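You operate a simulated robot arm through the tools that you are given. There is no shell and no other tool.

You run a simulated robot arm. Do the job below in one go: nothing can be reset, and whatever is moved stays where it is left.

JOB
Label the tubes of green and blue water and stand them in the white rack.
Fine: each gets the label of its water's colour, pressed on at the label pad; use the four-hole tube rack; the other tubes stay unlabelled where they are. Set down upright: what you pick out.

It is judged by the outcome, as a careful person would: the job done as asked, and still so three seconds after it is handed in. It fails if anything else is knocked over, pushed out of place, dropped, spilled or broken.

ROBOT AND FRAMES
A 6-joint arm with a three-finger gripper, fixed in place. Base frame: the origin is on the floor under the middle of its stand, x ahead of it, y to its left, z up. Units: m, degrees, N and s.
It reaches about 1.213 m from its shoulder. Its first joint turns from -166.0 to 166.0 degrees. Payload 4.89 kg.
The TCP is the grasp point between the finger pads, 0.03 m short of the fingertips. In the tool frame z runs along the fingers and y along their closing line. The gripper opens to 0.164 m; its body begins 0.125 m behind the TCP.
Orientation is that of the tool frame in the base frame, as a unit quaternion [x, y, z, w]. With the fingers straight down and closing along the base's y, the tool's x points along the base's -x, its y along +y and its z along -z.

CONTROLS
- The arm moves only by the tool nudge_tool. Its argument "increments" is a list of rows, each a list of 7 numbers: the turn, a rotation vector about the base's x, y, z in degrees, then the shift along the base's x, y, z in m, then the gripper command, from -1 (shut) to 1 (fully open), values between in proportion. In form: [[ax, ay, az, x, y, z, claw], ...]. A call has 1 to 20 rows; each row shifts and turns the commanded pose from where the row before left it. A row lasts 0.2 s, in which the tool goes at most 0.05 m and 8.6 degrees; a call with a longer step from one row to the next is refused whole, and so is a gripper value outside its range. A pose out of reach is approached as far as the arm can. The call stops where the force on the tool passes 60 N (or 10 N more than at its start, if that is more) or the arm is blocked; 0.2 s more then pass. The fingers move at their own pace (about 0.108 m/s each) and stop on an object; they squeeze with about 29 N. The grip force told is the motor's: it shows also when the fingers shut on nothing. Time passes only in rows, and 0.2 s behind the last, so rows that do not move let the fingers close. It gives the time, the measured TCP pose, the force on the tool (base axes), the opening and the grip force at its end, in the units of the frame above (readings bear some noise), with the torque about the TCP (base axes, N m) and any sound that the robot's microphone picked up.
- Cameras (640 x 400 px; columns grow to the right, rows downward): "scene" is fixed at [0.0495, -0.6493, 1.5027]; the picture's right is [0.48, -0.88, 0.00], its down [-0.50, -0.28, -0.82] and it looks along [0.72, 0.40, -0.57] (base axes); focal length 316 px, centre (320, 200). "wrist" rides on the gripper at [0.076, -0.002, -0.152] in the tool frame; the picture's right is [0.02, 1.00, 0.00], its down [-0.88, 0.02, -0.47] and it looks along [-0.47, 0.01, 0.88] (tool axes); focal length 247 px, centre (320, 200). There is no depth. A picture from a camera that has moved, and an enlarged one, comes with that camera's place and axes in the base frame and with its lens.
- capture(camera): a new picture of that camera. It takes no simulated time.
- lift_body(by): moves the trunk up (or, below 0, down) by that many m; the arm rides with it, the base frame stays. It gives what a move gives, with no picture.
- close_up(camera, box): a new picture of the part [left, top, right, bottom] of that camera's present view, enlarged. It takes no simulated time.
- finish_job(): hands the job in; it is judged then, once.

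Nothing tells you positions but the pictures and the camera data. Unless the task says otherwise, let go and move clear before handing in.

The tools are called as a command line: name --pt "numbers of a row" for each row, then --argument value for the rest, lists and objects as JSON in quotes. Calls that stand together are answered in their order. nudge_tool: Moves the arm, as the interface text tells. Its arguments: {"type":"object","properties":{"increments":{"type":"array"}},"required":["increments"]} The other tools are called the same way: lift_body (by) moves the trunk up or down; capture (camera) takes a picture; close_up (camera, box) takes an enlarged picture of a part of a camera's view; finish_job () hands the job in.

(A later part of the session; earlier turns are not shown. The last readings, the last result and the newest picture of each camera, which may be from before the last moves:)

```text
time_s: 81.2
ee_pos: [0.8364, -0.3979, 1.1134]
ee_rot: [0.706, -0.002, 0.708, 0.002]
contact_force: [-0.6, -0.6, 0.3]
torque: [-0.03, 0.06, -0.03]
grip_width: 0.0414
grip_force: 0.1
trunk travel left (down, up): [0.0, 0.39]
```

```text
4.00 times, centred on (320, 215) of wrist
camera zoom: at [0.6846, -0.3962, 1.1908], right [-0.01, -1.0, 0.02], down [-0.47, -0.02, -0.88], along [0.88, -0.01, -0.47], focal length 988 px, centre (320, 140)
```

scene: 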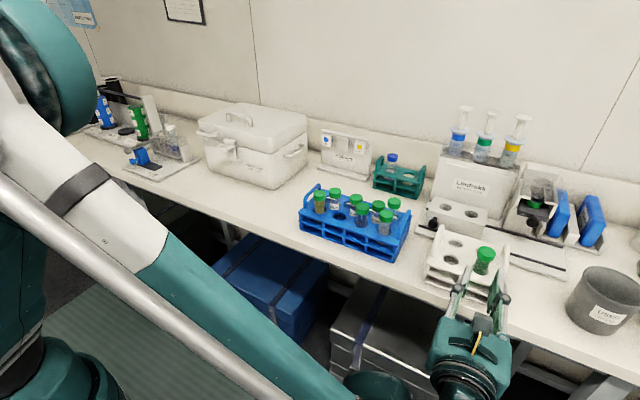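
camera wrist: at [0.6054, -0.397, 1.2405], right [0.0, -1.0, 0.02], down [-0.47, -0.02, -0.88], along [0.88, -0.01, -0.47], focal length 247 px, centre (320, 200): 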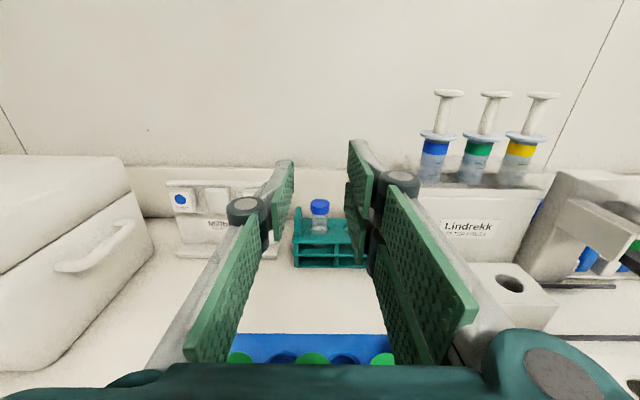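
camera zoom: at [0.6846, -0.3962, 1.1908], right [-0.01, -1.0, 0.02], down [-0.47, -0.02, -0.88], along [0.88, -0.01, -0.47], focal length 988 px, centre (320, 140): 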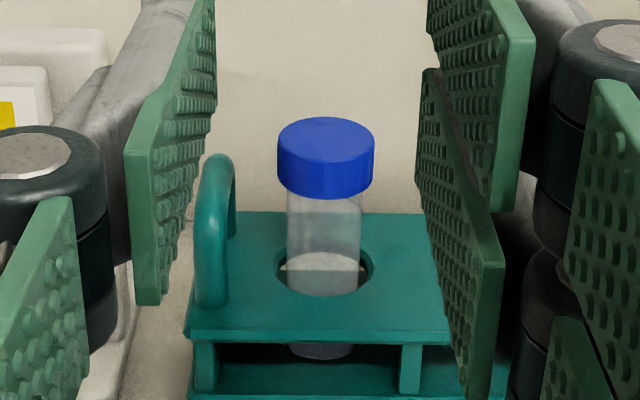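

The teal-rack tube is clear with only a blue cap, so the blue water is the third front-row tube in the blue rack. I'll back out over the rack and come down in front of that tube.

nudge_tool --pt "0 0 0 0 0 0.03 -0.5" --pt "0 0 0 0 0 0.03 -0.5" --pt "0 0 0 -0.04 -0.005 0 -0.5" --pt "0 0 0 -0.045 -0.005 0 -0.5" --pt "0 0 0 -0.045 -0.005 0 -0.5" --pt "0 0 0 -0.045 -0.005 0 -0.5" --pt "0 0 0 -0.045 -0.005 0 -0.5" --pt "0 0 0 -0.03 -0.003 0 -0.5" --pt "0 0 0 0 0 -0.03 -0.5" --pt "0 0 0 0 0 -0.035 -0.5" --pt "0 0 0 0 0 -0.035 -0.5" --pt "0 0 0 0 0 -0.035 -0.5" --pt "0 0 0 0 0 -0.025 -0.5" --pt "0 0 0 0 0 0 -0.5"

capture --camera "wrist"

close_up --camera "wrist" --box '[220, 110, 420, 240]'

close_up --camera "scene" --box '[290, 170, 420, 270]'

```text
time_s: 84.2
ee_pos: [0.5871, -0.4246, 1.0156]
ee_rot: [0.707, -0.001, 0.707, 0.0]
contact_force: [-0.6, 0.2, 0.0]
torque: [-0.02, 0.02, -0.04]
grip_width: 0.0407
grip_force: 0.2
trunk travel left (down, up): [0.0, 0.39]
```

```text
taken
camera wrist: at [0.4344, -0.4245, 1.0914], right [0.0, -1.0, 0.02], down [-0.47, -0.02, -0.88], along [0.88, -0.01, -0.47], focal length 247 px, centre (320, 200)
```

wrist: 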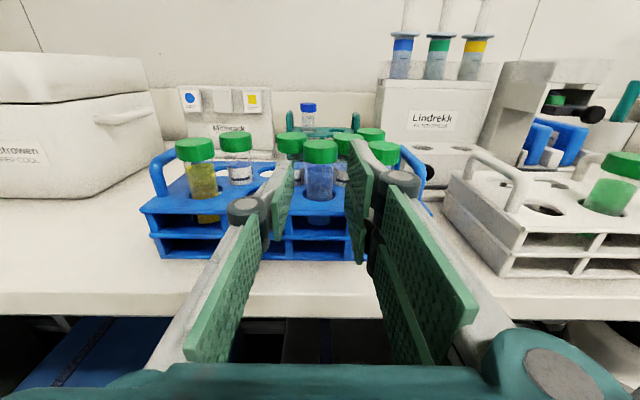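

```text
3.08 times, centred on (320, 175) of wrist
camera zoom: at [0.4344, -0.4245, 1.0914], right [0.0, -1.0, 0.02], down [-0.47, -0.02, -0.88], along [0.88, -0.01, -0.47], focal length 760 px, centre (320, 277)
```

zoom: 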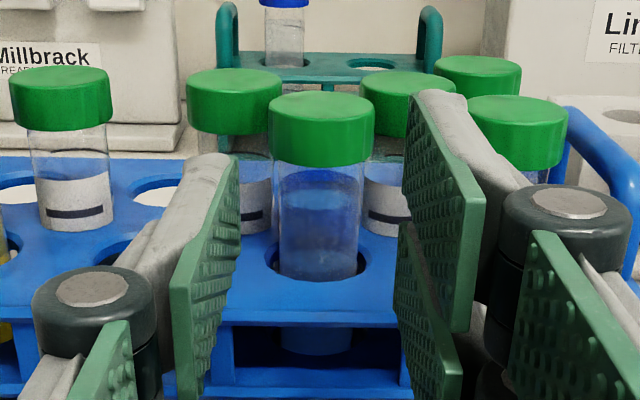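

```text
4.00 times, centred on (355, 220) of scene
camera zoom: at [0.0495, -0.6493, 1.5027], right [0.48, -0.88, 0.0], down [-0.5, -0.28, -0.82], along [0.72, 0.4, -0.57], focal length 1264 px, centre (180, 120)
```

zoom: 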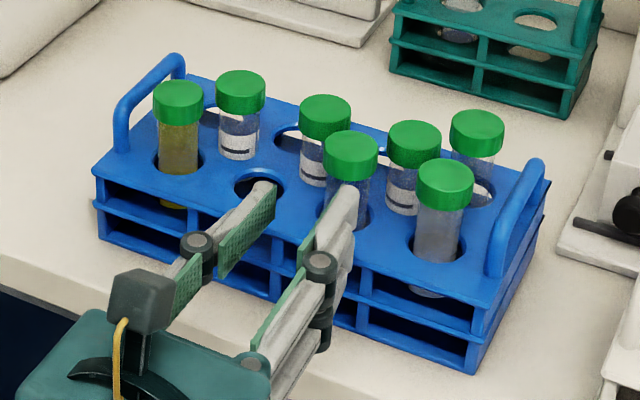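

The third tube is clearly blue. For certainty, I'll slide sideways in front of the fourth tube and view it the same way.

nudge_tool --pt "0 0 0 -0.01 -0.02 0 -0.5" --pt "0 0 0 0 -0.022 0 -0.5" --pt "0 0 0 0 -0.022 0 -0.5" --pt "0 0 0 0 0 0 -0.5"

close_up --camera "wrist" --box '[220, 110, 420, 240]'

```text
time_s: 85.2
ee_pos: [0.5738, -0.4899, 1.0142]
ee_rot: [0.707, -0.003, 0.707, 0.003]
contact_force: [-0.5, -0.1, 0.0]
torque: [0.0, 0.04, -0.06]
grip_width: 0.0409
grip_force: 0.1
trunk travel left (down, up): [0.0, 0.39]
```

```text
3.08 times, centred on (320, 175) of wrist
camera zoom: at [0.4215, -0.4884, 1.0912], right [-0.01, -1.0, 0.02], down [-0.47, -0.02, -0.88], along [0.88, -0.01, -0.47], focal length 760 px, centre (320, 277)
```

zoom: 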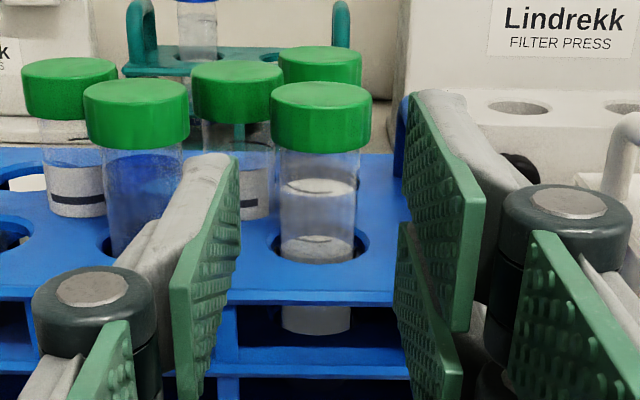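

The fourth tube is clear, so the third is the blue one. Returning to it and approaching at cap height.

nudge_tool --pt "0 0 0 0 0.022 0 -0.46" --pt "0 0 0 0 0.022 0 -0.46" --pt "0 0 0 0 0.0195 -0.0045 -0.46" --pt "0 0 0 0.02 0 0 -0.46" --pt "0 0 0 0.02 0 0 -0.46" --pt "0 0 0 0.012 0 0 -0.46" --pt "0 0 0 0 0 0 -0.46"

close_up --camera "wrist" --box '[230, 110, 410, 240]'

close_up --camera "scene" --box '[300, 170, 400, 250]'

```text
time_s: 86.8
ee_pos: [0.6272, -0.4274, 1.0095]
ee_rot: [0.707, -0.002, 0.708, 0.002]
contact_force: [-0.6, 0.0, 0.3]
torque: [-0.06, 0.01, -0.01]
grip_width: 0.0443
grip_force: 0.1
trunk travel left (down, up): [0.0, 0.39]
```

```text
3.08 times, centred on (320, 175) of wrist
camera zoom: at [0.4755, -0.4259, 1.0868], right [0.0, -1.0, 0.02], down [-0.47, -0.02, -0.88], along [0.88, -0.01, -0.47], focal length 760 px, centre (320, 277)
```

zoom: 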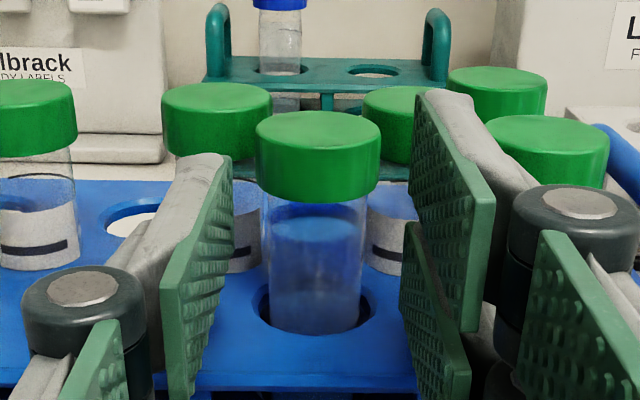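

```text
5.00 times, centred on (350, 210) of scene
camera zoom: at [0.0495, -0.6493, 1.5027], right [0.48, -0.88, 0.0], down [-0.5, -0.28, -0.82], along [0.72, 0.4, -0.57], focal length 1580 px, centre (170, 150)
```

zoom: 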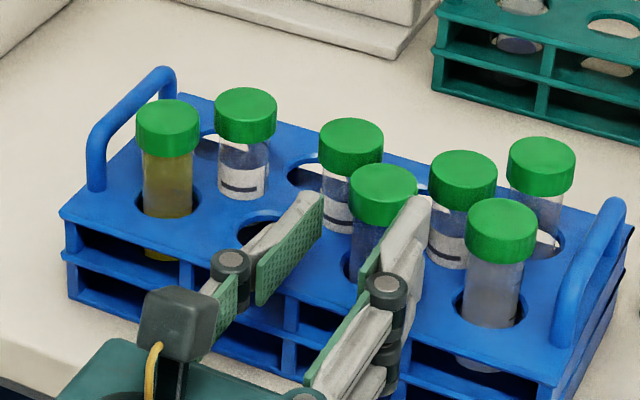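

nudge_tool --pt "0 0 0 0.012 0.001 0 -0.46" --pt "0 0 0 0.012 0 0 -0.46" --pt "0 0 0 0.01 0 0 -0.46" --pt "0 0 0 0 0 0 -0.46"

close_up --camera "wrist" --box '[230, 110, 410, 240]'

close_up --camera "scene" --box '[300, 170, 400, 250]'

```text
time_s: 87.8
ee_pos: [0.6634, -0.4263, 1.0097]
ee_rot: [0.707, -0.002, 0.707, 0.001]
contact_force: [-0.6, -0.3, 1.0]
torque: [0.0, 0.0, -0.02]
grip_width: 0.0442
grip_force: 0.0
trunk travel left (down, up): [0.0, 0.39]
```

```text
3.08 times, centred on (320, 175) of wrist
camera zoom: at [0.5093, -0.4235, 1.0862], right [0.0, -1.0, 0.02], down [-0.47, -0.02, -0.88], along [0.88, -0.01, -0.47], focal length 760 px, centre (320, 277)
```

zoom: 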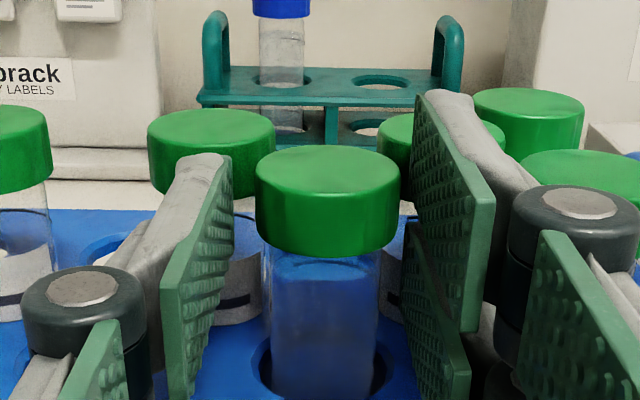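

```text
5.00 times, centred on (350, 210) of scene
camera zoom: at [0.0495, -0.6493, 1.5027], right [0.48, -0.88, 0.0], down [-0.5, -0.28, -0.82], along [0.72, 0.4, -0.57], focal length 1580 px, centre (170, 150)
```

zoom: 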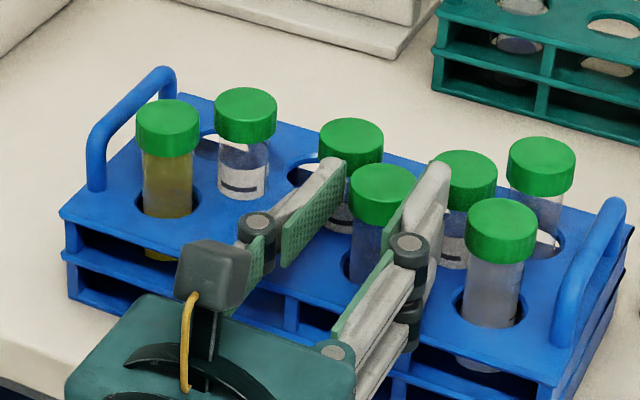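

nudge_tool --pt "0 0 0 0 -0.001 0 -0.5" --pt "0 0 0 0 0 0 -0.56" --pt "0 0 0 0 0 0 -0.6" --pt "0 0 0 0 0 0 -1" --pt "0 0 0 0 0 0 -1" --pt "0 0 0 0 0 0 -1"

nudge_tool --pt "0 0 0 0 0 0.005 -1" --pt "0 0 0 0 0 0.01 -1" --pt "0 0 0 0 0 0.01 -1" --pt "0 0 0 0 0 0 -1"

close_up --camera "wrist" --box '[230, 110, 410, 240]'

close_up --camera "scene" --box '[300, 160, 400, 240]'

```text
time_s: 89.2
ee_pos: [0.6618, -0.4284, 1.0091]
ee_rot: [0.706, -0.002, 0.708, 0.001]
contact_force: [0.3, 0.3, 1.3]
torque: [0.0, 0.03, 0.0]
grip_width: 0.0334
grip_force: 28.5
trunk travel left (down, up): [0.0, 0.39]
```

```text
time_s: 90.2
ee_pos: [0.6635, -0.4273, 1.0352]
ee_rot: [0.707, -0.002, 0.707, 0.002]
contact_force: [0.0, -0.8, -1.5]
torque: [-0.02, -0.01, 0.04]
grip_width: 0.0333
grip_force: 28.7
trunk travel left (down, up): [0.0, 0.39]
```

```text
3.08 times, centred on (320, 175) of wrist
camera zoom: at [0.5101, -0.4254, 1.1122], right [0.0, -1.0, 0.02], down [-0.47, -0.02, -0.88], along [0.88, -0.01, -0.47], focal length 760 px, centre (320, 277)
```

zoom: 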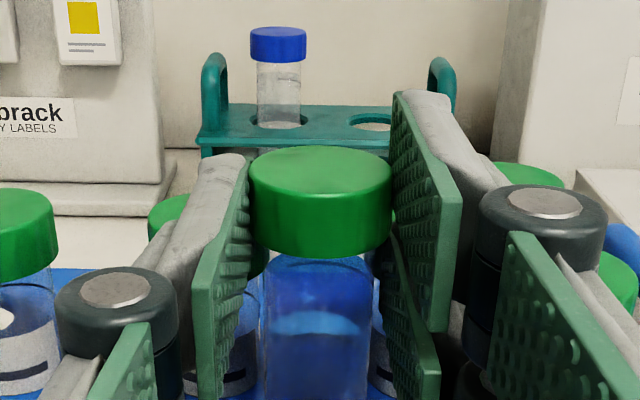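

```text
5.00 times, centred on (350, 200) of scene
camera zoom: at [0.0495, -0.6493, 1.5027], right [0.48, -0.88, 0.0], down [-0.5, -0.28, -0.82], along [0.72, 0.4, -0.57], focal length 1580 px, centre (170, 200)
```

zoom: 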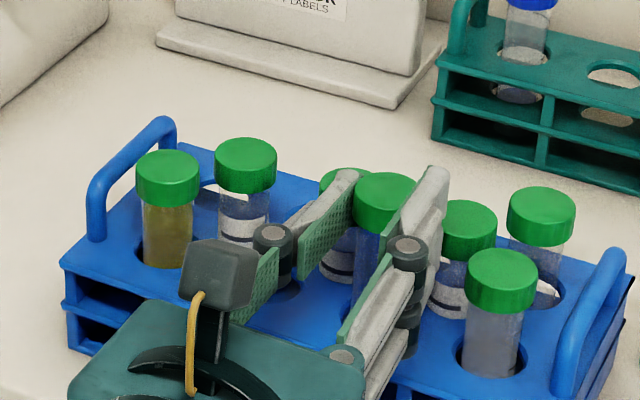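

The blue tube is up. I'll lift clear, then carry it towards the blue label (about y = -0.155), adding a slight yaw so the gripper body stays away from the cooler.

nudge_tool --pt "0 0 0 0 0 0.015 -1" --pt "0 0 0 0 0 0.02 -1" --pt "0 0 0 0 0 0.02 -1" --pt "0 0 0 0 0 0.02 -1" --pt "0 0 0 0 0 0.02 -1" --pt "0 0 0 0 0 0.02 -1" --pt "0 0 0 0 0 0.025 -1" --pt "0 0 0 0.015 0.02 0 -1" --pt "0 0 0 0.025 0.03 0 -1" --pt "0 0 0 0.025 0.034 0 -1" --pt "0 0 0 0.025 0.034 0 -1" --pt "0 0 0 0.025 0.034 0 -1" --pt "0 0 0 0.025 0.034 0 -1" --pt "0 0 4.25 0.025 0.034 0 -1" --pt "0 0 4.25 0.025 0.03 0 -1" --pt "0 0 0 0.01 0.02 0 -1" --pt "0 0 0 0 0 0 -1"

capture --camera "wrist"

capture --camera "scene"

```text
time_s: 93.8
ee_pos: [0.8624, -0.1575, 1.1736]
ee_rot: [0.705, 0.052, 0.705, -0.052]
contact_force: [0.8, -0.7, -1.5]
torque: [0.0, 0.03, 0.05]
grip_width: 0.0332
grip_force: 29.3
trunk travel left (down, up): [0.0, 0.39]
```

```text
taken
camera wrist: at [0.7106, -0.1784, 1.2513], right [0.14, -0.99, 0.02], down [-0.46, -0.09, -0.88], along [0.87, 0.12, -0.47], focal length 247 px, centre (320, 200)
```

wrist: 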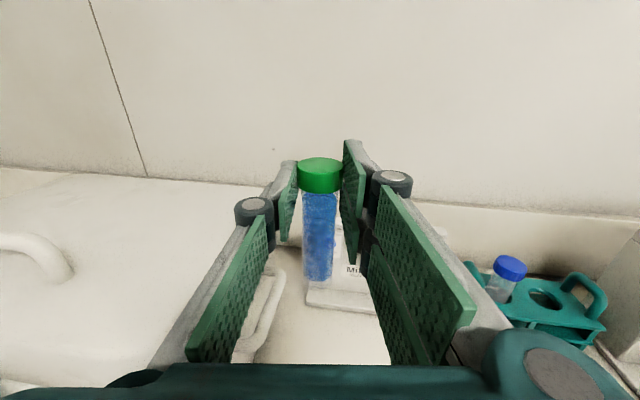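

```text
taken
```

scene: 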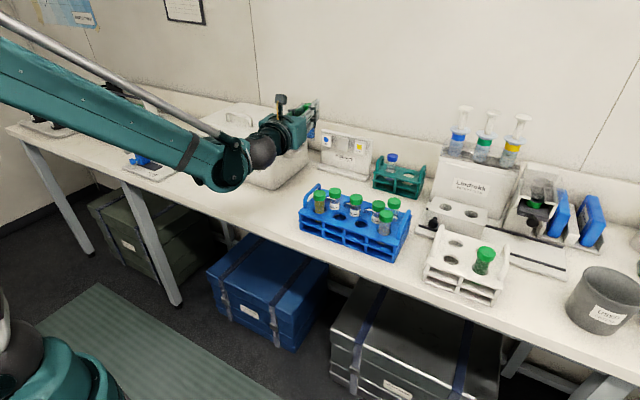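

close_up --camera "wrist" --box '[180, 150, 400, 370]'

close_up --camera "scene" --box '[200, 80, 380, 210]'

```text
1.82 times, centred on (290, 260) of wrist
camera zoom: at [0.7106, -0.1784, 1.2513], right [0.14, -0.99, 0.02], down [-0.46, -0.09, -0.88], along [0.87, 0.12, -0.47], focal length 449 px, centre (374, 91)
```

zoom: 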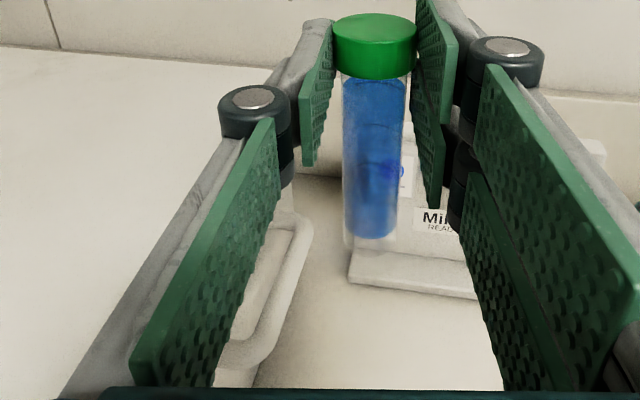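

```text
3.08 times, centred on (290, 145) of scene
camera zoom: at [0.0495, -0.6493, 1.5027], right [0.48, -0.88, 0.0], down [-0.5, -0.28, -0.82], along [0.72, 0.4, -0.57], focal length 972 px, centre (412, 369)
```

zoom: 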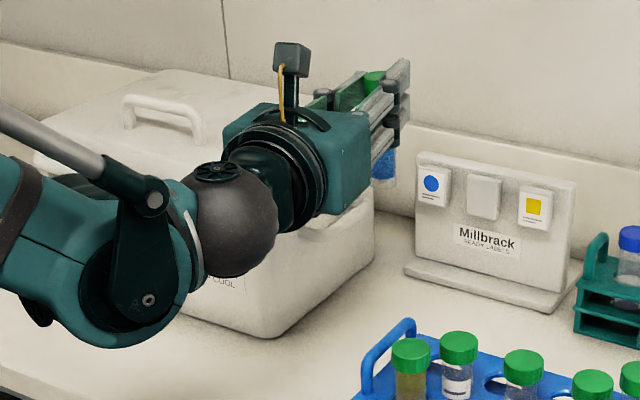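

Clearance to the cooler is fine with this yaw. Advancing and lowering to label height.

nudge_tool --pt "0 0 0 0.02 0 0 -1" --pt "0 0 0 0.02 0 0 -1" --pt "0 0 0 0.01 0 -0.015 -1" --pt "0 0 0 0.0 0 -0.025 -1" --pt "0 0 0 0.0 0 -0.025 -1" --pt "0 0 0 0.0 0 -0.02 -1" --pt "0 0 0 0 0 0 -1"

close_up --camera "scene" --box '[230, 90, 390, 210]'

close_up --camera "wrist" --box '[180, 120, 430, 320]'

```text
time_s: 95.5
ee_pos: [0.9122, -0.1573, 1.089]
ee_rot: [0.704, 0.051, 0.706, -0.051]
contact_force: [0.4, 0.0, -0.8]
torque: [-0.03, 0.05, -0.03]
grip_width: 0.0331
grip_force: 29.5
trunk travel left (down, up): [0.0, 0.39]
```

```text
3.33 times, centred on (310, 150) of scene
camera zoom: at [0.0495, -0.6493, 1.5027], right [0.48, -0.88, 0.0], down [-0.5, -0.28, -0.82], along [0.72, 0.4, -0.57], focal length 1054 px, centre (353, 367)
```

zoom: 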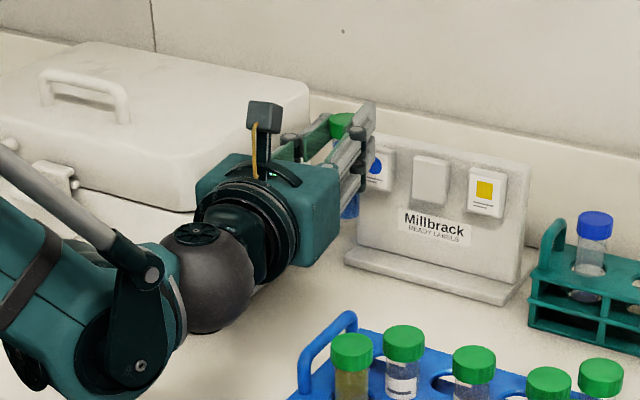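

```text
2.00 times, centred on (305, 220) of wrist
camera zoom: at [0.7611, -0.1783, 1.1664], right [0.14, -0.99, 0.02], down [-0.46, -0.09, -0.88], along [0.87, 0.12, -0.47], focal length 494 px, centre (350, 160)
```

zoom: 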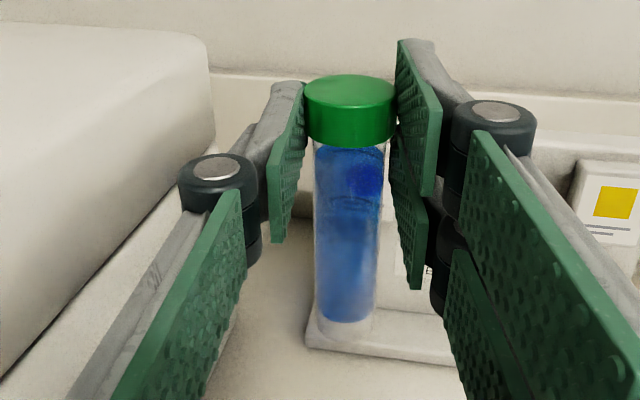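

Plenty of clearance. Approaching the blue label carefully.

nudge_tool --pt "0 0 0 0.015 0 0 -1" --pt "0 0 0 0.015 0 0 -1" --pt "0 0 0 0.01 0 0 -1" --pt "0 0 0 0 0 0 -1"

close_up --camera "scene" --box '[290, 100, 370, 160]'

close_up --camera "wrist" --box '[220, 120, 430, 300]'

```text
time_s: 96.5
ee_pos: [0.9525, -0.1564, 1.0896]
ee_rot: [0.705, 0.05, 0.706, -0.051]
contact_force: [-1.2, -0.4, -0.6]
torque: [-0.03, 0.02, -0.04]
grip_width: 0.0338
grip_force: 29.0
trunk travel left (down, up): [0.0, 0.39]
```

```text
6.67 times, centred on (330, 130) of scene
camera zoom: at [0.0495, -0.6493, 1.5027], right [0.48, -0.88, 0.0], down [-0.5, -0.28, -0.82], along [0.72, 0.4, -0.57], focal length 2107 px, centre (253, 667)
```

zoom: 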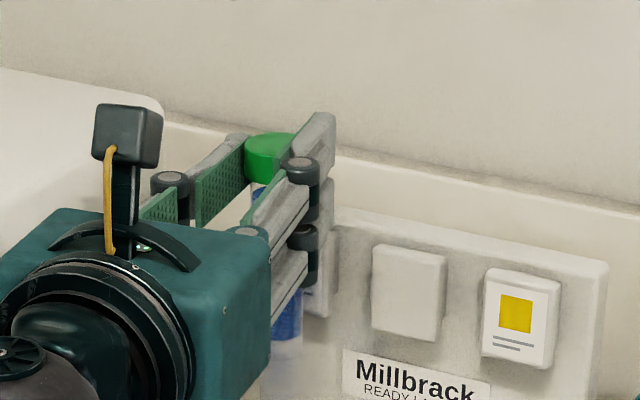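

```text
2.22 times, centred on (325, 210) of wrist
camera zoom: at [0.8014, -0.1786, 1.167], right [0.14, -0.99, 0.02], down [-0.46, -0.09, -0.88], along [0.87, 0.12, -0.47], focal length 549 px, centre (309, 178)
```

zoom: 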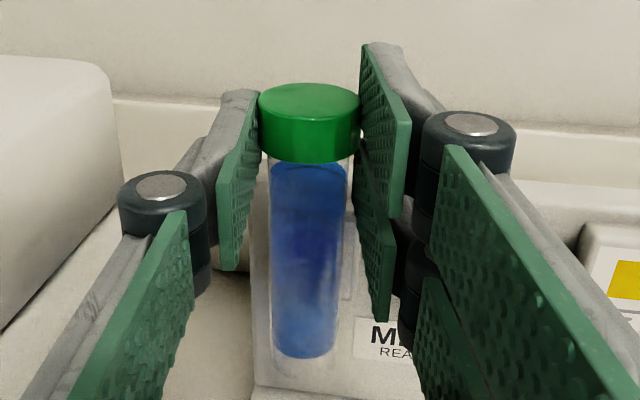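

nudge_tool --pt "0 0 0 0.003 0 0 -1" --pt "0 0 0 0.002 0 0 -1" --pt "0 0 0 0 0 0 -1"

nudge_tool --pt "0 0 0 0.002 0 0 -1" --pt "0 0 0 0 0 0 -1"

nudge_tool --pt "0 0 0 0.002 0 0 -1" --pt "0 0 0 0 0 0 -1"

```text
time_s: 97.2
ee_pos: [0.9572, -0.1573, 1.09]
ee_rot: [0.705, 0.05, 0.706, -0.05]
contact_force: [-0.8, 0.5, -0.4]
torque: [-0.02, 0.03, 0.03]
grip_width: 0.0332
grip_force: 29.6
trunk travel left (down, up): [0.0, 0.39]
```

```text
time_s: 97.8
ee_pos: [0.9593, -0.157, 1.0901]
ee_rot: [0.705, 0.051, 0.706, -0.051]
contact_force: [-0.8, 1.2, -1.2]
torque: [0.02, 0.04, 0.03]
grip_width: 0.0332
grip_force: 28.7
trunk travel left (down, up): [0.0, 0.39]
```

```text
time_s: 98.5
ee_pos: [0.9615, -0.1585, 1.089]
ee_rot: [0.705, 0.051, 0.706, -0.051]
contact_force: [-0.4, 0.0, -1.0]
torque: [-0.02, 0.08, 0.03]
grip_width: 0.0332
grip_force: 29.1
trunk travel left (down, up): [0.0, 0.39]
```

nudge_tool --pt "0 0 0 0.002 0 0 -1" --pt "0 0 0 0 0 0 -1"

nudge_tool --pt "0 0 0 0.0015 0 0 -1" --pt "0 0 0 0 0 0 -1"

close_up --camera "wrist" --box '[220, 120, 430, 300]'

```text
time_s: 99.0
ee_pos: [0.9641, -0.1579, 1.0898]
ee_rot: [0.705, 0.051, 0.706, -0.051]
contact_force: [-0.7, -0.3, -0.7]
torque: [0.04, 0.09, 0.05]
grip_width: 0.0333
grip_force: 28.8
trunk travel left (down, up): [0.0, 0.39]
```

```text
time_s: 99.7
ee_pos: [0.9641, -0.1576, 1.09]
ee_rot: [0.704, 0.05, 0.706, -0.051]
contact_force: [-2.7, -0.7, -1.2]
torque: [-0.02, 0.11, 0.06]
grip_width: 0.0335
grip_force: 29.1
trunk travel left (down, up): [0.0, 0.39]
```

```text
2.22 times, centred on (325, 210) of wrist
camera zoom: at [0.8145, -0.1788, 1.1672], right [0.14, -0.99, 0.02], down [-0.46, -0.09, -0.88], along [0.87, 0.12, -0.47], focal length 549 px, centre (309, 178)
```

zoom: 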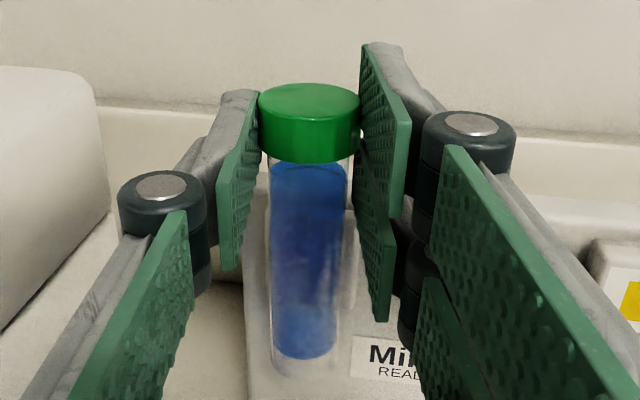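

Contact is starting at -2.7 N. Pressing to a force similar to the one that worked for green.

nudge_tool --pt "0 0 0 0.0015 0 0 -1" --pt "0 0 0 0 0 0 -1" --pt "0 0 0 0 0 0 -1"

nudge_tool --pt "0 0 0 0.0015 0 0 -1" --pt "0 0 0 0 0 0 -1" --pt "0 0 0 0 0 0 -1"

close_up --camera "wrist" --box '[220, 120, 430, 300]'

close_up --camera "scene" --box '[290, 100, 370, 160]'

```text
time_s: 100.5
ee_pos: [0.9664, -0.1566, 1.09]
ee_rot: [0.705, 0.05, 0.706, -0.051]
contact_force: [-2.8, -0.6, -0.8]
torque: [-0.02, 0.11, -0.06]
grip_width: 0.0335
grip_force: 29.1
trunk travel left (down, up): [0.0, 0.39]
```

```text
time_s: 101.2
ee_pos: [0.9678, -0.1577, 1.0905]
ee_rot: [0.705, 0.051, 0.705, -0.051]
contact_force: [-11.8, -1.4, -1.7]
torque: [-0.03, 0.48, 0.05]
grip_width: 0.0332
grip_force: 29.6
trunk travel left (down, up): [0.0, 0.39]
```

```text
2.22 times, centred on (325, 210) of wrist
camera zoom: at [0.8168, -0.1781, 1.1673], right [0.14, -0.99, 0.02], down [-0.46, -0.09, -0.88], along [0.87, 0.12, -0.47], focal length 549 px, centre (309, 178)
```

zoom: 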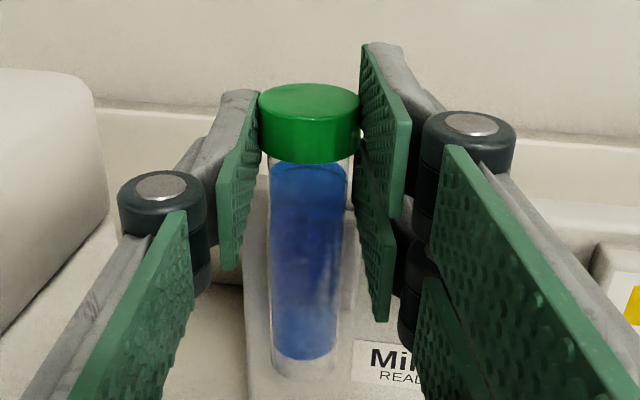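

```text
6.67 times, centred on (330, 130) of scene
camera zoom: at [0.0495, -0.6493, 1.5027], right [0.48, -0.88, 0.0], down [-0.5, -0.28, -0.82], along [0.72, 0.4, -0.57], focal length 2107 px, centre (253, 667)
```

zoom: 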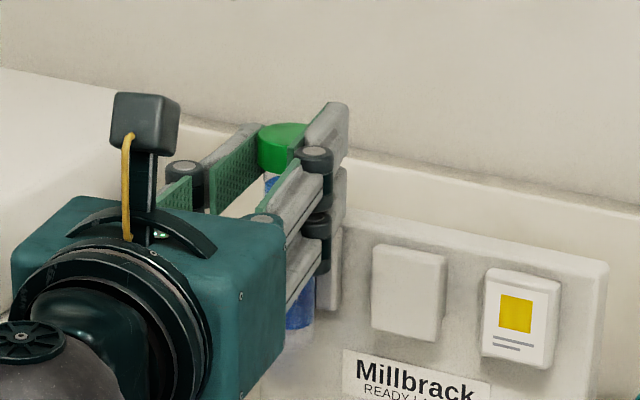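

11.8 N reached; that's enough. Backing off gently and looking at the pad.

nudge_tool --pt "0 0 0 -0.003 0 0 -1" --pt "0 0 0 -0.01 0 0 -1" --pt "0 0 0 -0.015 0 0 -1" --pt "0 0 0 -0.02 0 0 -1" --pt "0 0 0 -0.01 0 0 -1" --pt "0 0 0 0 0 0 -1"

close_up --camera "scene" --box '[270, 100, 370, 180]'

close_up --camera "wrist" --box '[220, 120, 430, 300]'

```text
time_s: 102.7
ee_pos: [0.9104, -0.1579, 1.0891]
ee_rot: [0.705, 0.05, 0.706, -0.05]
contact_force: [0.8, 0.7, -0.6]
torque: [-0.04, 0.0, 0.01]
grip_width: 0.0333
grip_force: 29.2
trunk travel left (down, up): [0.0, 0.39]
```

```text
5.00 times, centred on (320, 140) of scene
camera zoom: at [0.0495, -0.6493, 1.5027], right [0.48, -0.88, 0.0], down [-0.5, -0.28, -0.82], along [0.72, 0.4, -0.57], focal length 1580 px, centre (320, 500)
```

zoom: 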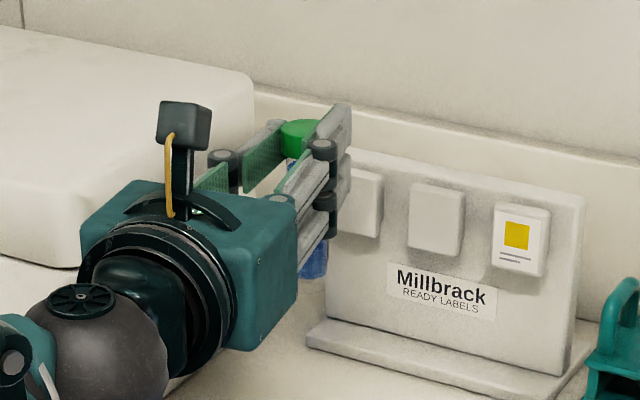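

```text
2.22 times, centred on (325, 210) of wrist
camera zoom: at [0.7585, -0.1781, 1.1674], right [0.14, -0.99, 0.02], down [-0.46, -0.09, -0.88], along [0.87, 0.12, -0.47], focal length 549 px, centre (309, 178)
```

zoom: 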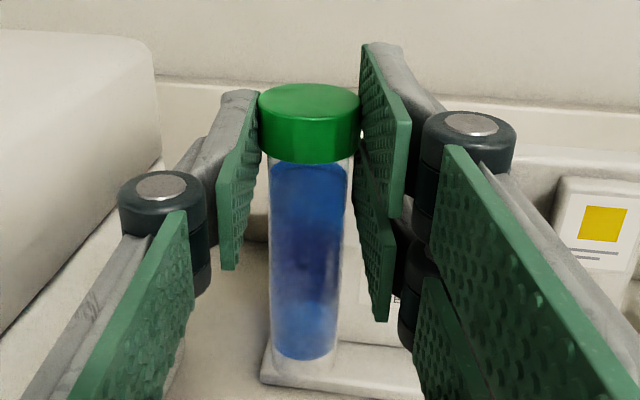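

The blue label is gone from its block too, so it has transferred. I'll lift and carry the tube to the white rack, undoing the yaw on the way.

nudge_tool --pt "0 0 0 -0.01 0 0.02 -1" --pt "0 0 0 -0.01 0 0.025 -1" --pt "0 0 0 -0.01 0 0.025 -1" --pt "0 0 0 -0.02 0 0.018 -1" --pt "0 0 -4.25 -0.03 -0.005 0 -1" --pt "0 0 -4.25 -0.035 -0.015 0 -1" --pt "0 0 0 -0.035 -0.02 0 -1" --pt "0 0 0 -0.035 -0.025 0 -1" --pt "0 0 0 -0.03 -0.03 0 -1" --pt "0 0 0 -0.03 -0.03 0 -1" --pt "0 0 0 -0.03 -0.03 0 -1" --pt "0 0 0 -0.03 -0.03 0 -1" --pt "0 0 0 -0.01 -0.035 0 -1" --pt "0 0 0 0 -0.035 0 -1" --pt "0 0 0 0 -0.035 0 -1" --pt "0 0 0 0 -0.035 0 -1" --pt "0 0 0 0 -0.035 0 -1" --pt "0 0 0 0 -0.035 0 -1" --pt "0 0 0 0 -0.035 0 -1" --pt "0 0 0 0 0 0 -1"

capture --camera "wrist"

capture --camera "scene"

```text
time_s: 106.8
ee_pos: [0.5933, -0.5878, 1.1767]
ee_rot: [0.706, -0.001, 0.708, 0.001]
contact_force: [0.5, 0.0, -0.4]
torque: [0.0, 0.03, -0.04]
grip_width: 0.0334
grip_force: 28.5
trunk travel left (down, up): [0.0, 0.39]
```

```text
taken
camera wrist: at [0.4413, -0.5855, 1.2546], right [0.0, -1.0, 0.02], down [-0.47, -0.02, -0.88], along [0.88, -0.01, -0.47], focal length 247 px, centre (320, 200)
```

wrist: 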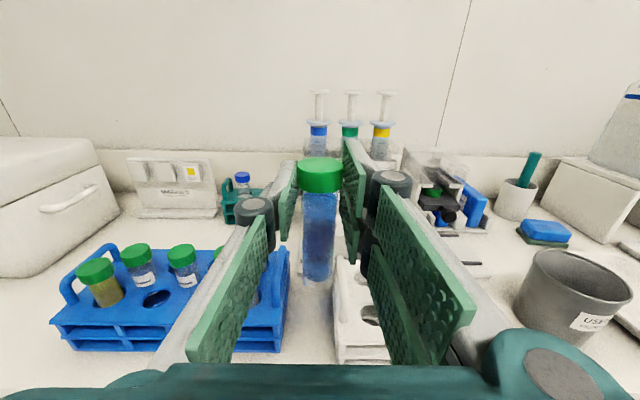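

```text
taken
```

scene: 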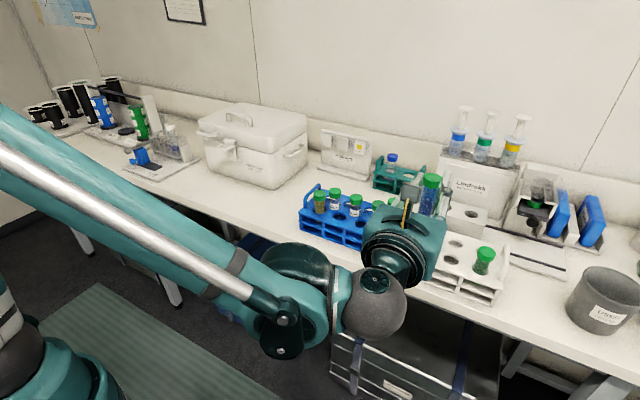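

nudge_tool --pt "0 0 0 0.012 -0.025 0 -1" --pt "0 0 0 0.012 -0.026 -0.01 -1" --pt "0 0 0 0.012 -0.026 -0.02 -1" --pt "0 0 0 0.008 0 -0.02 -1" --pt "0 0 0 0 0 -0.02 -1" --pt "0 0 0 0 0 -0.015 -1" --pt "0 0 0 0 0 0 -1"

close_up --camera "wrist" --box '[240, 120, 400, 320]'

close_up --camera "wrist" --box '[260, 230, 380, 330]'

close_up --camera "scene" --box '[400, 180, 540, 310]'

```text
time_s: 108.5
ee_pos: [0.6388, -0.6639, 1.0921]
ee_rot: [0.706, -0.002, 0.708, 0.002]
contact_force: [0.0, 0.5, -0.3]
torque: [0.02, 0.05, 0.0]
grip_width: 0.0337
grip_force: 28.8
trunk travel left (down, up): [0.0, 0.39]
```

```text
2.00 times, centred on (320, 220) of wrist
camera zoom: at [0.4863, -0.6626, 1.1698], right [0.0, -1.0, 0.02], down [-0.47, -0.02, -0.88], along [0.88, -0.01, -0.47], focal length 494 px, centre (320, 160)
```

zoom: 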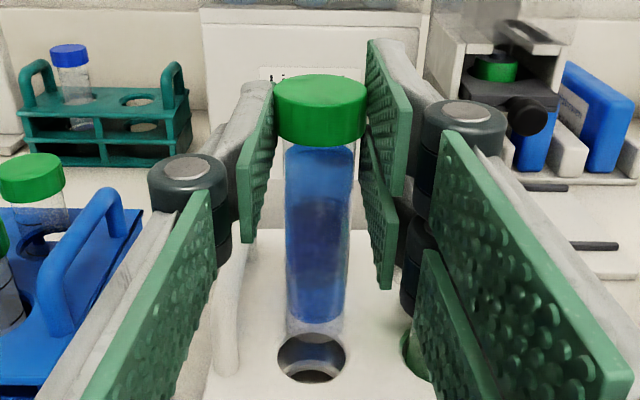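

```text
4.00 times, centred on (320, 280) of wrist
camera zoom: at [0.4863, -0.6626, 1.1698], right [0.0, -1.0, 0.02], down [-0.47, -0.02, -0.88], along [0.88, -0.01, -0.47], focal length 988 px, centre (320, -120)
```

zoom: 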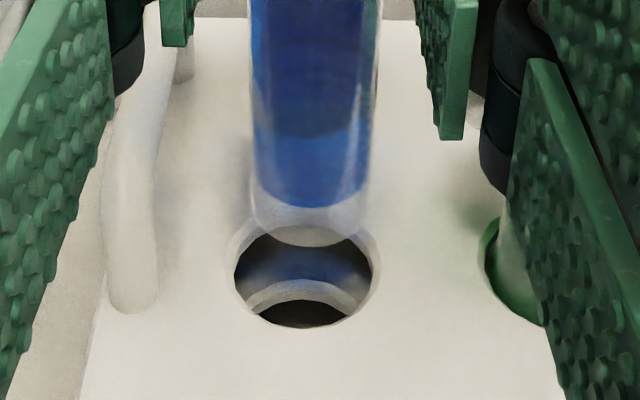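

```text
3.08 times, centred on (470, 245) of scene
camera zoom: at [0.0495, -0.6493, 1.5027], right [0.48, -0.88, 0.0], down [-0.5, -0.28, -0.82], along [0.72, 0.4, -0.57], focal length 972 px, centre (-142, 62)
```

zoom: 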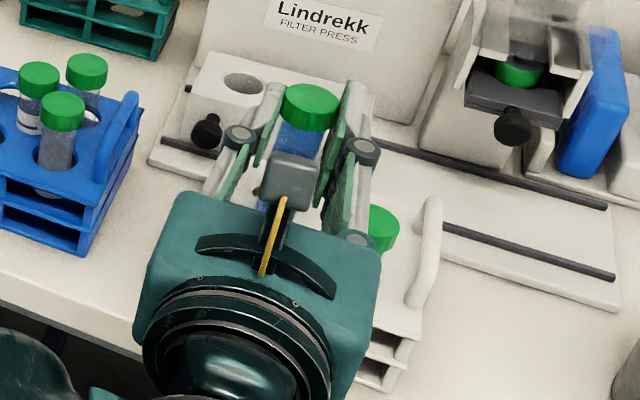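

The tube is aligned with the left-front hole (x within 0.5 mm, about 1 mm towards the rack centre). Lowering to just above the plate, then checking.

nudge_tool --pt "0 0 0 0 0 -0.01 -1" --pt "0 0 0 0 0 -0.01 -1" --pt "0 0 0 0 0 0 -1"

close_up --camera "wrist" --box '[285, 250, 345, 310]'

```text
time_s: 109.2
ee_pos: [0.6388, -0.6647, 1.0725]
ee_rot: [0.707, -0.002, 0.708, 0.002]
contact_force: [-0.1, 0.4, -0.7]
torque: [-0.01, 0.01, 0.02]
grip_width: 0.0335
grip_force: 29.2
trunk travel left (down, up): [0.0, 0.39]
```

```text
6.67 times, centred on (315, 280) of wrist
camera zoom: at [0.486, -0.6628, 1.1496], right [0.0, -1.0, 0.02], down [-0.47, -0.02, -0.88], along [0.88, -0.01, -0.47], focal length 1646 px, centre (353, -333)
```

zoom: 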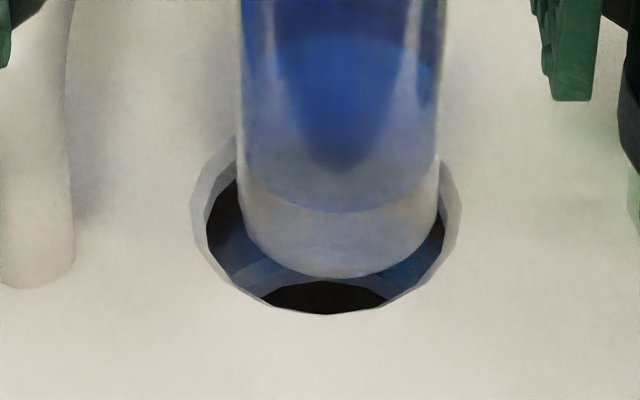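

Aligned front to back, and 1.9 mm to the right, so I'll shift 1 mm left and lower into the hole.

nudge_tool --pt "0 0 0 0 0.001 0 -1" --pt "0 0 0 0 0 -0.004 -1" --pt "0 0 0 0 0 -0.004 -1" --pt "0 0 0 0 0 0 -1"

nudge_tool --pt "0 0 0 0 0 -0.004 -1" --pt "0 0 0 0 0 0 -1"

close_up --camera "wrist" --box '[240, 110, 400, 310]'

```text
time_s: 110.2
ee_pos: [0.6392, -0.6625, 1.0655]
ee_rot: [0.707, -0.002, 0.708, 0.002]
contact_force: [0.4, 0.2, -0.4]
torque: [0.0, 0.0, 0.02]
grip_width: 0.0333
grip_force: 29.1
trunk travel left (down, up): [0.0, 0.39]
```

```text
time_s: 110.8
ee_pos: [0.6392, -0.6633, 1.061]
ee_rot: [0.706, -0.002, 0.708, 0.002]
contact_force: [0.4, 0.5, -1.3]
torque: [-0.02, 0.03, -0.02]
grip_width: 0.0332
grip_force: 28.9
trunk travel left (down, up): [0.0, 0.39]
```

```text
2.00 times, centred on (320, 210) of wrist
camera zoom: at [0.4867, -0.6612, 1.1382], right [0.0, -1.0, 0.02], down [-0.47, -0.02, -0.88], along [0.88, -0.01, -0.47], focal length 494 px, centre (320, 180)
```

zoom: 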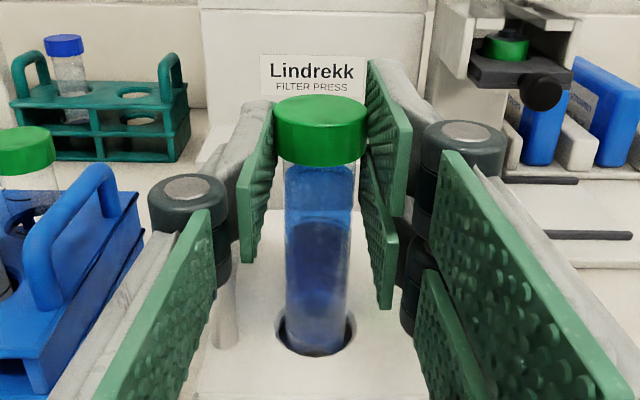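

Entered cleanly. Continuing down in small steps while monitoring force.

nudge_tool --pt "0 0 0 0 0 -0.005 -1" --pt "0 0 0 0 0 0 -1"

nudge_tool --pt "0 0 0 0 0 -0.005 -1" --pt "0 0 0 0 0 0 -1"

nudge_tool --pt "0 0 0 0 0 -0.004 -1" --pt "0 0 0 0 0 0 -1"

nudge_tool --pt "0 0 0 0 0 -0.004 -1" --pt "0 0 0 0 0 0 -1"

close_up --camera "wrist" --box '[220, 110, 420, 310]'

close_up --camera "scene" --box '[410, 190, 530, 310]'

```text
time_s: 111.5
ee_pos: [0.6396, -0.6643, 1.0567]
ee_rot: [0.707, -0.002, 0.708, 0.001]
contact_force: [0.3, 0.1, -0.4]
torque: [-0.03, 0.01, -0.05]
grip_width: 0.0336
grip_force: 29.1
trunk travel left (down, up): [0.0, 0.39]
```

```text
time_s: 112.0
ee_pos: [0.6399, -0.6652, 1.0509]
ee_rot: [0.706, -0.002, 0.708, 0.002]
contact_force: [0.1, 0.4, -0.1]
torque: [0.0, 0.03, 0.0]
grip_width: 0.0335
grip_force: 28.9
trunk travel left (down, up): [0.0, 0.39]
```

```text
time_s: 112.7
ee_pos: [0.6397, -0.6646, 1.0477]
ee_rot: [0.707, -0.002, 0.708, 0.002]
contact_force: [0.0, 1.1, -1.1]
torque: [-0.01, 0.0, 0.0]
grip_width: 0.0336
grip_force: 28.8
trunk travel left (down, up): [0.0, 0.39]
```

```text
time_s: 113.2
ee_pos: [0.6393, -0.664, 1.0424]
ee_rot: [0.706, -0.002, 0.708, 0.002]
contact_force: [-0.2, 0.4, -0.3]
torque: [0.01, 0.06, -0.02]
grip_width: 0.0335
grip_force: 28.6
trunk travel left (down, up): [0.0, 0.39]
```

```text
2.00 times, centred on (320, 210) of wrist
camera zoom: at [0.4866, -0.6622, 1.1199], right [0.0, -1.0, 0.02], down [-0.47, -0.02, -0.88], along [0.88, -0.01, -0.47], focal length 494 px, centre (320, 180)
```

zoom: 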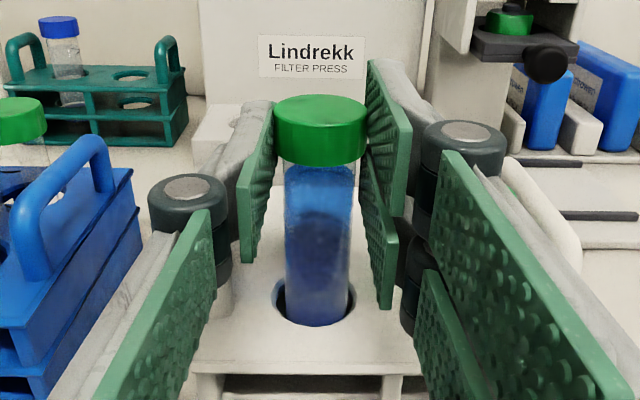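

```text
3.33 times, centred on (470, 250) of scene
camera zoom: at [0.0495, -0.6493, 1.5027], right [0.48, -0.88, 0.0], down [-0.5, -0.28, -0.82], along [0.72, 0.4, -0.57], focal length 1054 px, centre (-180, 33)
```

zoom: 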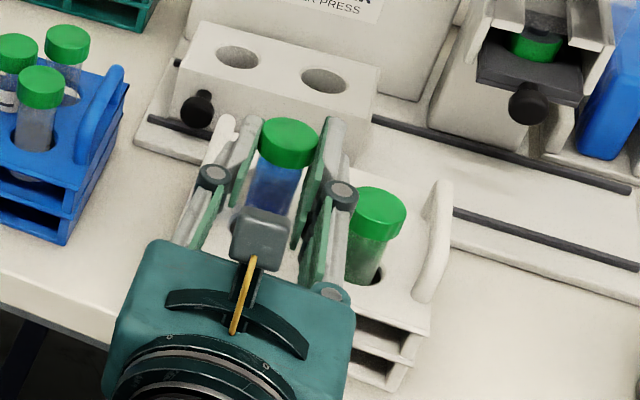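

nudge_tool --pt "0 0 0 0 0 -0.004 -1" --pt "0 0 0 0 0 0 -1"

nudge_tool --pt "0 0 0 0 0 -0.004 -1" --pt "0 0 0 0 0 0 -1"

nudge_tool --pt "0 0 0 0 0 -0.004 -1" --pt "0 0 0 0 0 0 -1"

nudge_tool --pt "0 0 0 0 0 -0.004 -1" --pt "0 0 0 0 0 0 -1"

close_up --camera "wrist" --box '[220, 110, 420, 310]'

close_up --camera "scene" --box '[410, 190, 530, 310]'

```text
time_s: 113.8
ee_pos: [0.6392, -0.6647, 1.0396]
ee_rot: [0.707, -0.002, 0.708, 0.002]
contact_force: [0.3, -1.0, -0.6]
torque: [-0.01, 0.04, 0.02]
grip_width: 0.0333
grip_force: 28.7
trunk travel left (down, up): [0.0, 0.39]
```

```text
time_s: 114.5
ee_pos: [0.6389, -0.6636, 1.0349]
ee_rot: [0.706, -0.001, 0.708, 0.001]
contact_force: [0.0, 0.1, -1.1]
torque: [0.01, 0.03, 0.02]
grip_width: 0.0336
grip_force: 28.8
trunk travel left (down, up): [0.0, 0.39]
```

```text
time_s: 115.0
ee_pos: [0.6395, -0.6643, 1.0311]
ee_rot: [0.707, -0.002, 0.707, 0.002]
contact_force: [-0.1, -0.6, -0.1]
torque: [0.03, -0.01, -0.03]
grip_width: 0.0334
grip_force: 29.9
trunk travel left (down, up): [0.0, 0.39]
```

```text
time_s: 115.7
ee_pos: [0.6395, -0.6627, 1.027]
ee_rot: [0.706, -0.002, 0.708, 0.001]
contact_force: [0.0, 0.1, -0.5]
torque: [0.03, 0.01, 0.01]
grip_width: 0.0334
grip_force: 28.9
trunk travel left (down, up): [0.0, 0.39]
```

```text
2.00 times, centred on (320, 210) of wrist
camera zoom: at [0.4868, -0.6615, 1.1039], right [0.0, -1.0, 0.02], down [-0.47, -0.02, -0.88], along [0.88, -0.01, -0.47], focal length 494 px, centre (320, 180)
```

zoom: 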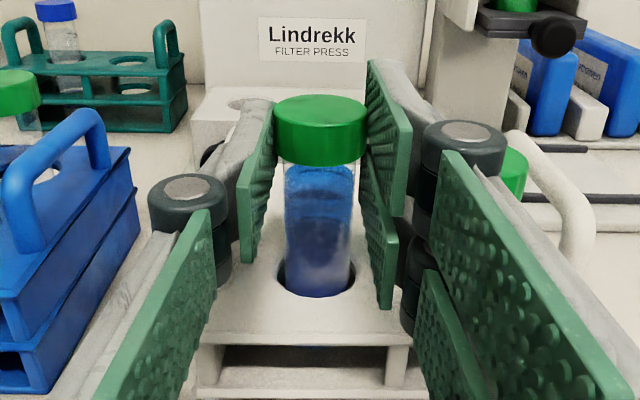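

```text
3.33 times, centred on (470, 250) of scene
camera zoom: at [0.0495, -0.6493, 1.5027], right [0.48, -0.88, 0.0], down [-0.5, -0.28, -0.82], along [0.72, 0.4, -0.57], focal length 1054 px, centre (-180, 33)
```

zoom: 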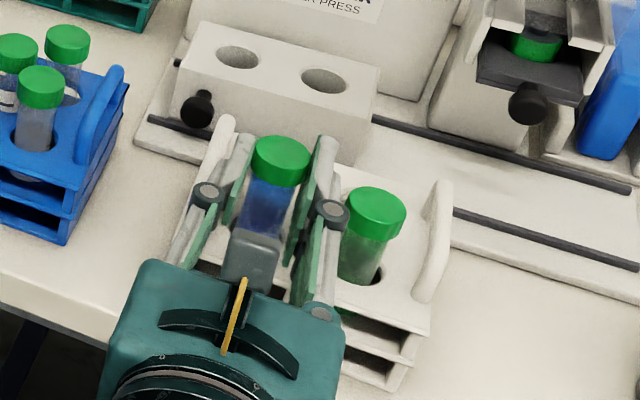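

nudge_tool --pt "0 0 0 0 -0.0005 -0.003 -1" --pt "0 0 0 0 0 0 -1"

nudge_tool --pt "0 0 0 0 0 -0.003 -1" --pt "0 0 0 0 0 0 -1"

nudge_tool --pt "0 0 0 0 0 -0.003 -1" --pt "0 0 0 0 0 0 -1"

nudge_tool --pt "0 0 0 0 0 -0.002 -1" --pt "0 0 0 0 0 0 -1"

close_up --camera "wrist" --box '[220, 110, 420, 310]'

close_up --camera "scene" --box '[420, 200, 520, 300]'

```text
time_s: 116.2
ee_pos: [0.6394, -0.6637, 1.0231]
ee_rot: [0.707, -0.002, 0.707, 0.002]
contact_force: [-0.5, -0.3, 0.0]
torque: [0.0, 0.02, -0.01]
grip_width: 0.0335
grip_force: 28.5
trunk travel left (down, up): [0.0, 0.39]
```

```text
time_s: 116.8
ee_pos: [0.6391, -0.6634, 1.02]
ee_rot: [0.707, -0.002, 0.708, 0.001]
contact_force: [0.4, 0.6, -0.7]
torque: [0.0, 0.01, 0.0]
grip_width: 0.0334
grip_force: 29.2
trunk travel left (down, up): [0.0, 0.39]
```

```text
time_s: 117.5
ee_pos: [0.6394, -0.664, 1.0176]
ee_rot: [0.707, -0.002, 0.708, 0.002]
contact_force: [0.3, 0.5, -0.1]
torque: [0.02, 0.03, 0.0]
grip_width: 0.0333
grip_force: 29.6
trunk travel left (down, up): [0.0, 0.39]
```

```text
time_s: 118.0
ee_pos: [0.6405, -0.6623, 1.0158]
ee_rot: [0.707, -0.002, 0.707, 0.002]
contact_force: [-0.3, 0.4, -0.7]
torque: [-0.01, -0.01, 0.01]
grip_width: 0.0333
grip_force: 28.7
trunk travel left (down, up): [0.0, 0.39]
```

```text
2.00 times, centred on (320, 210) of wrist
camera zoom: at [0.4871, -0.6621, 1.0932], right [0.0, -1.0, 0.02], down [-0.47, -0.02, -0.88], along [0.88, -0.01, -0.47], focal length 494 px, centre (320, 180)
```

zoom: 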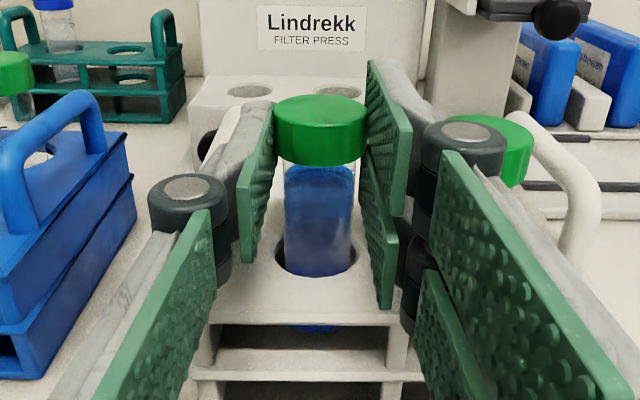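

```text
4.00 times, centred on (470, 250) of scene
camera zoom: at [0.0495, -0.6493, 1.5027], right [0.48, -0.88, 0.0], down [-0.5, -0.28, -0.82], along [0.72, 0.4, -0.57], focal length 1264 px, centre (-280, 0)
```

zoom: 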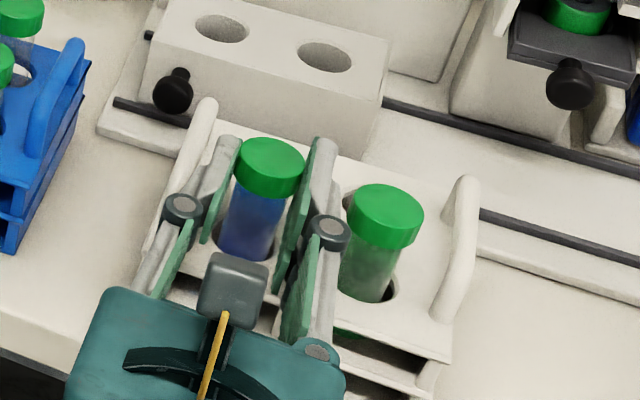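

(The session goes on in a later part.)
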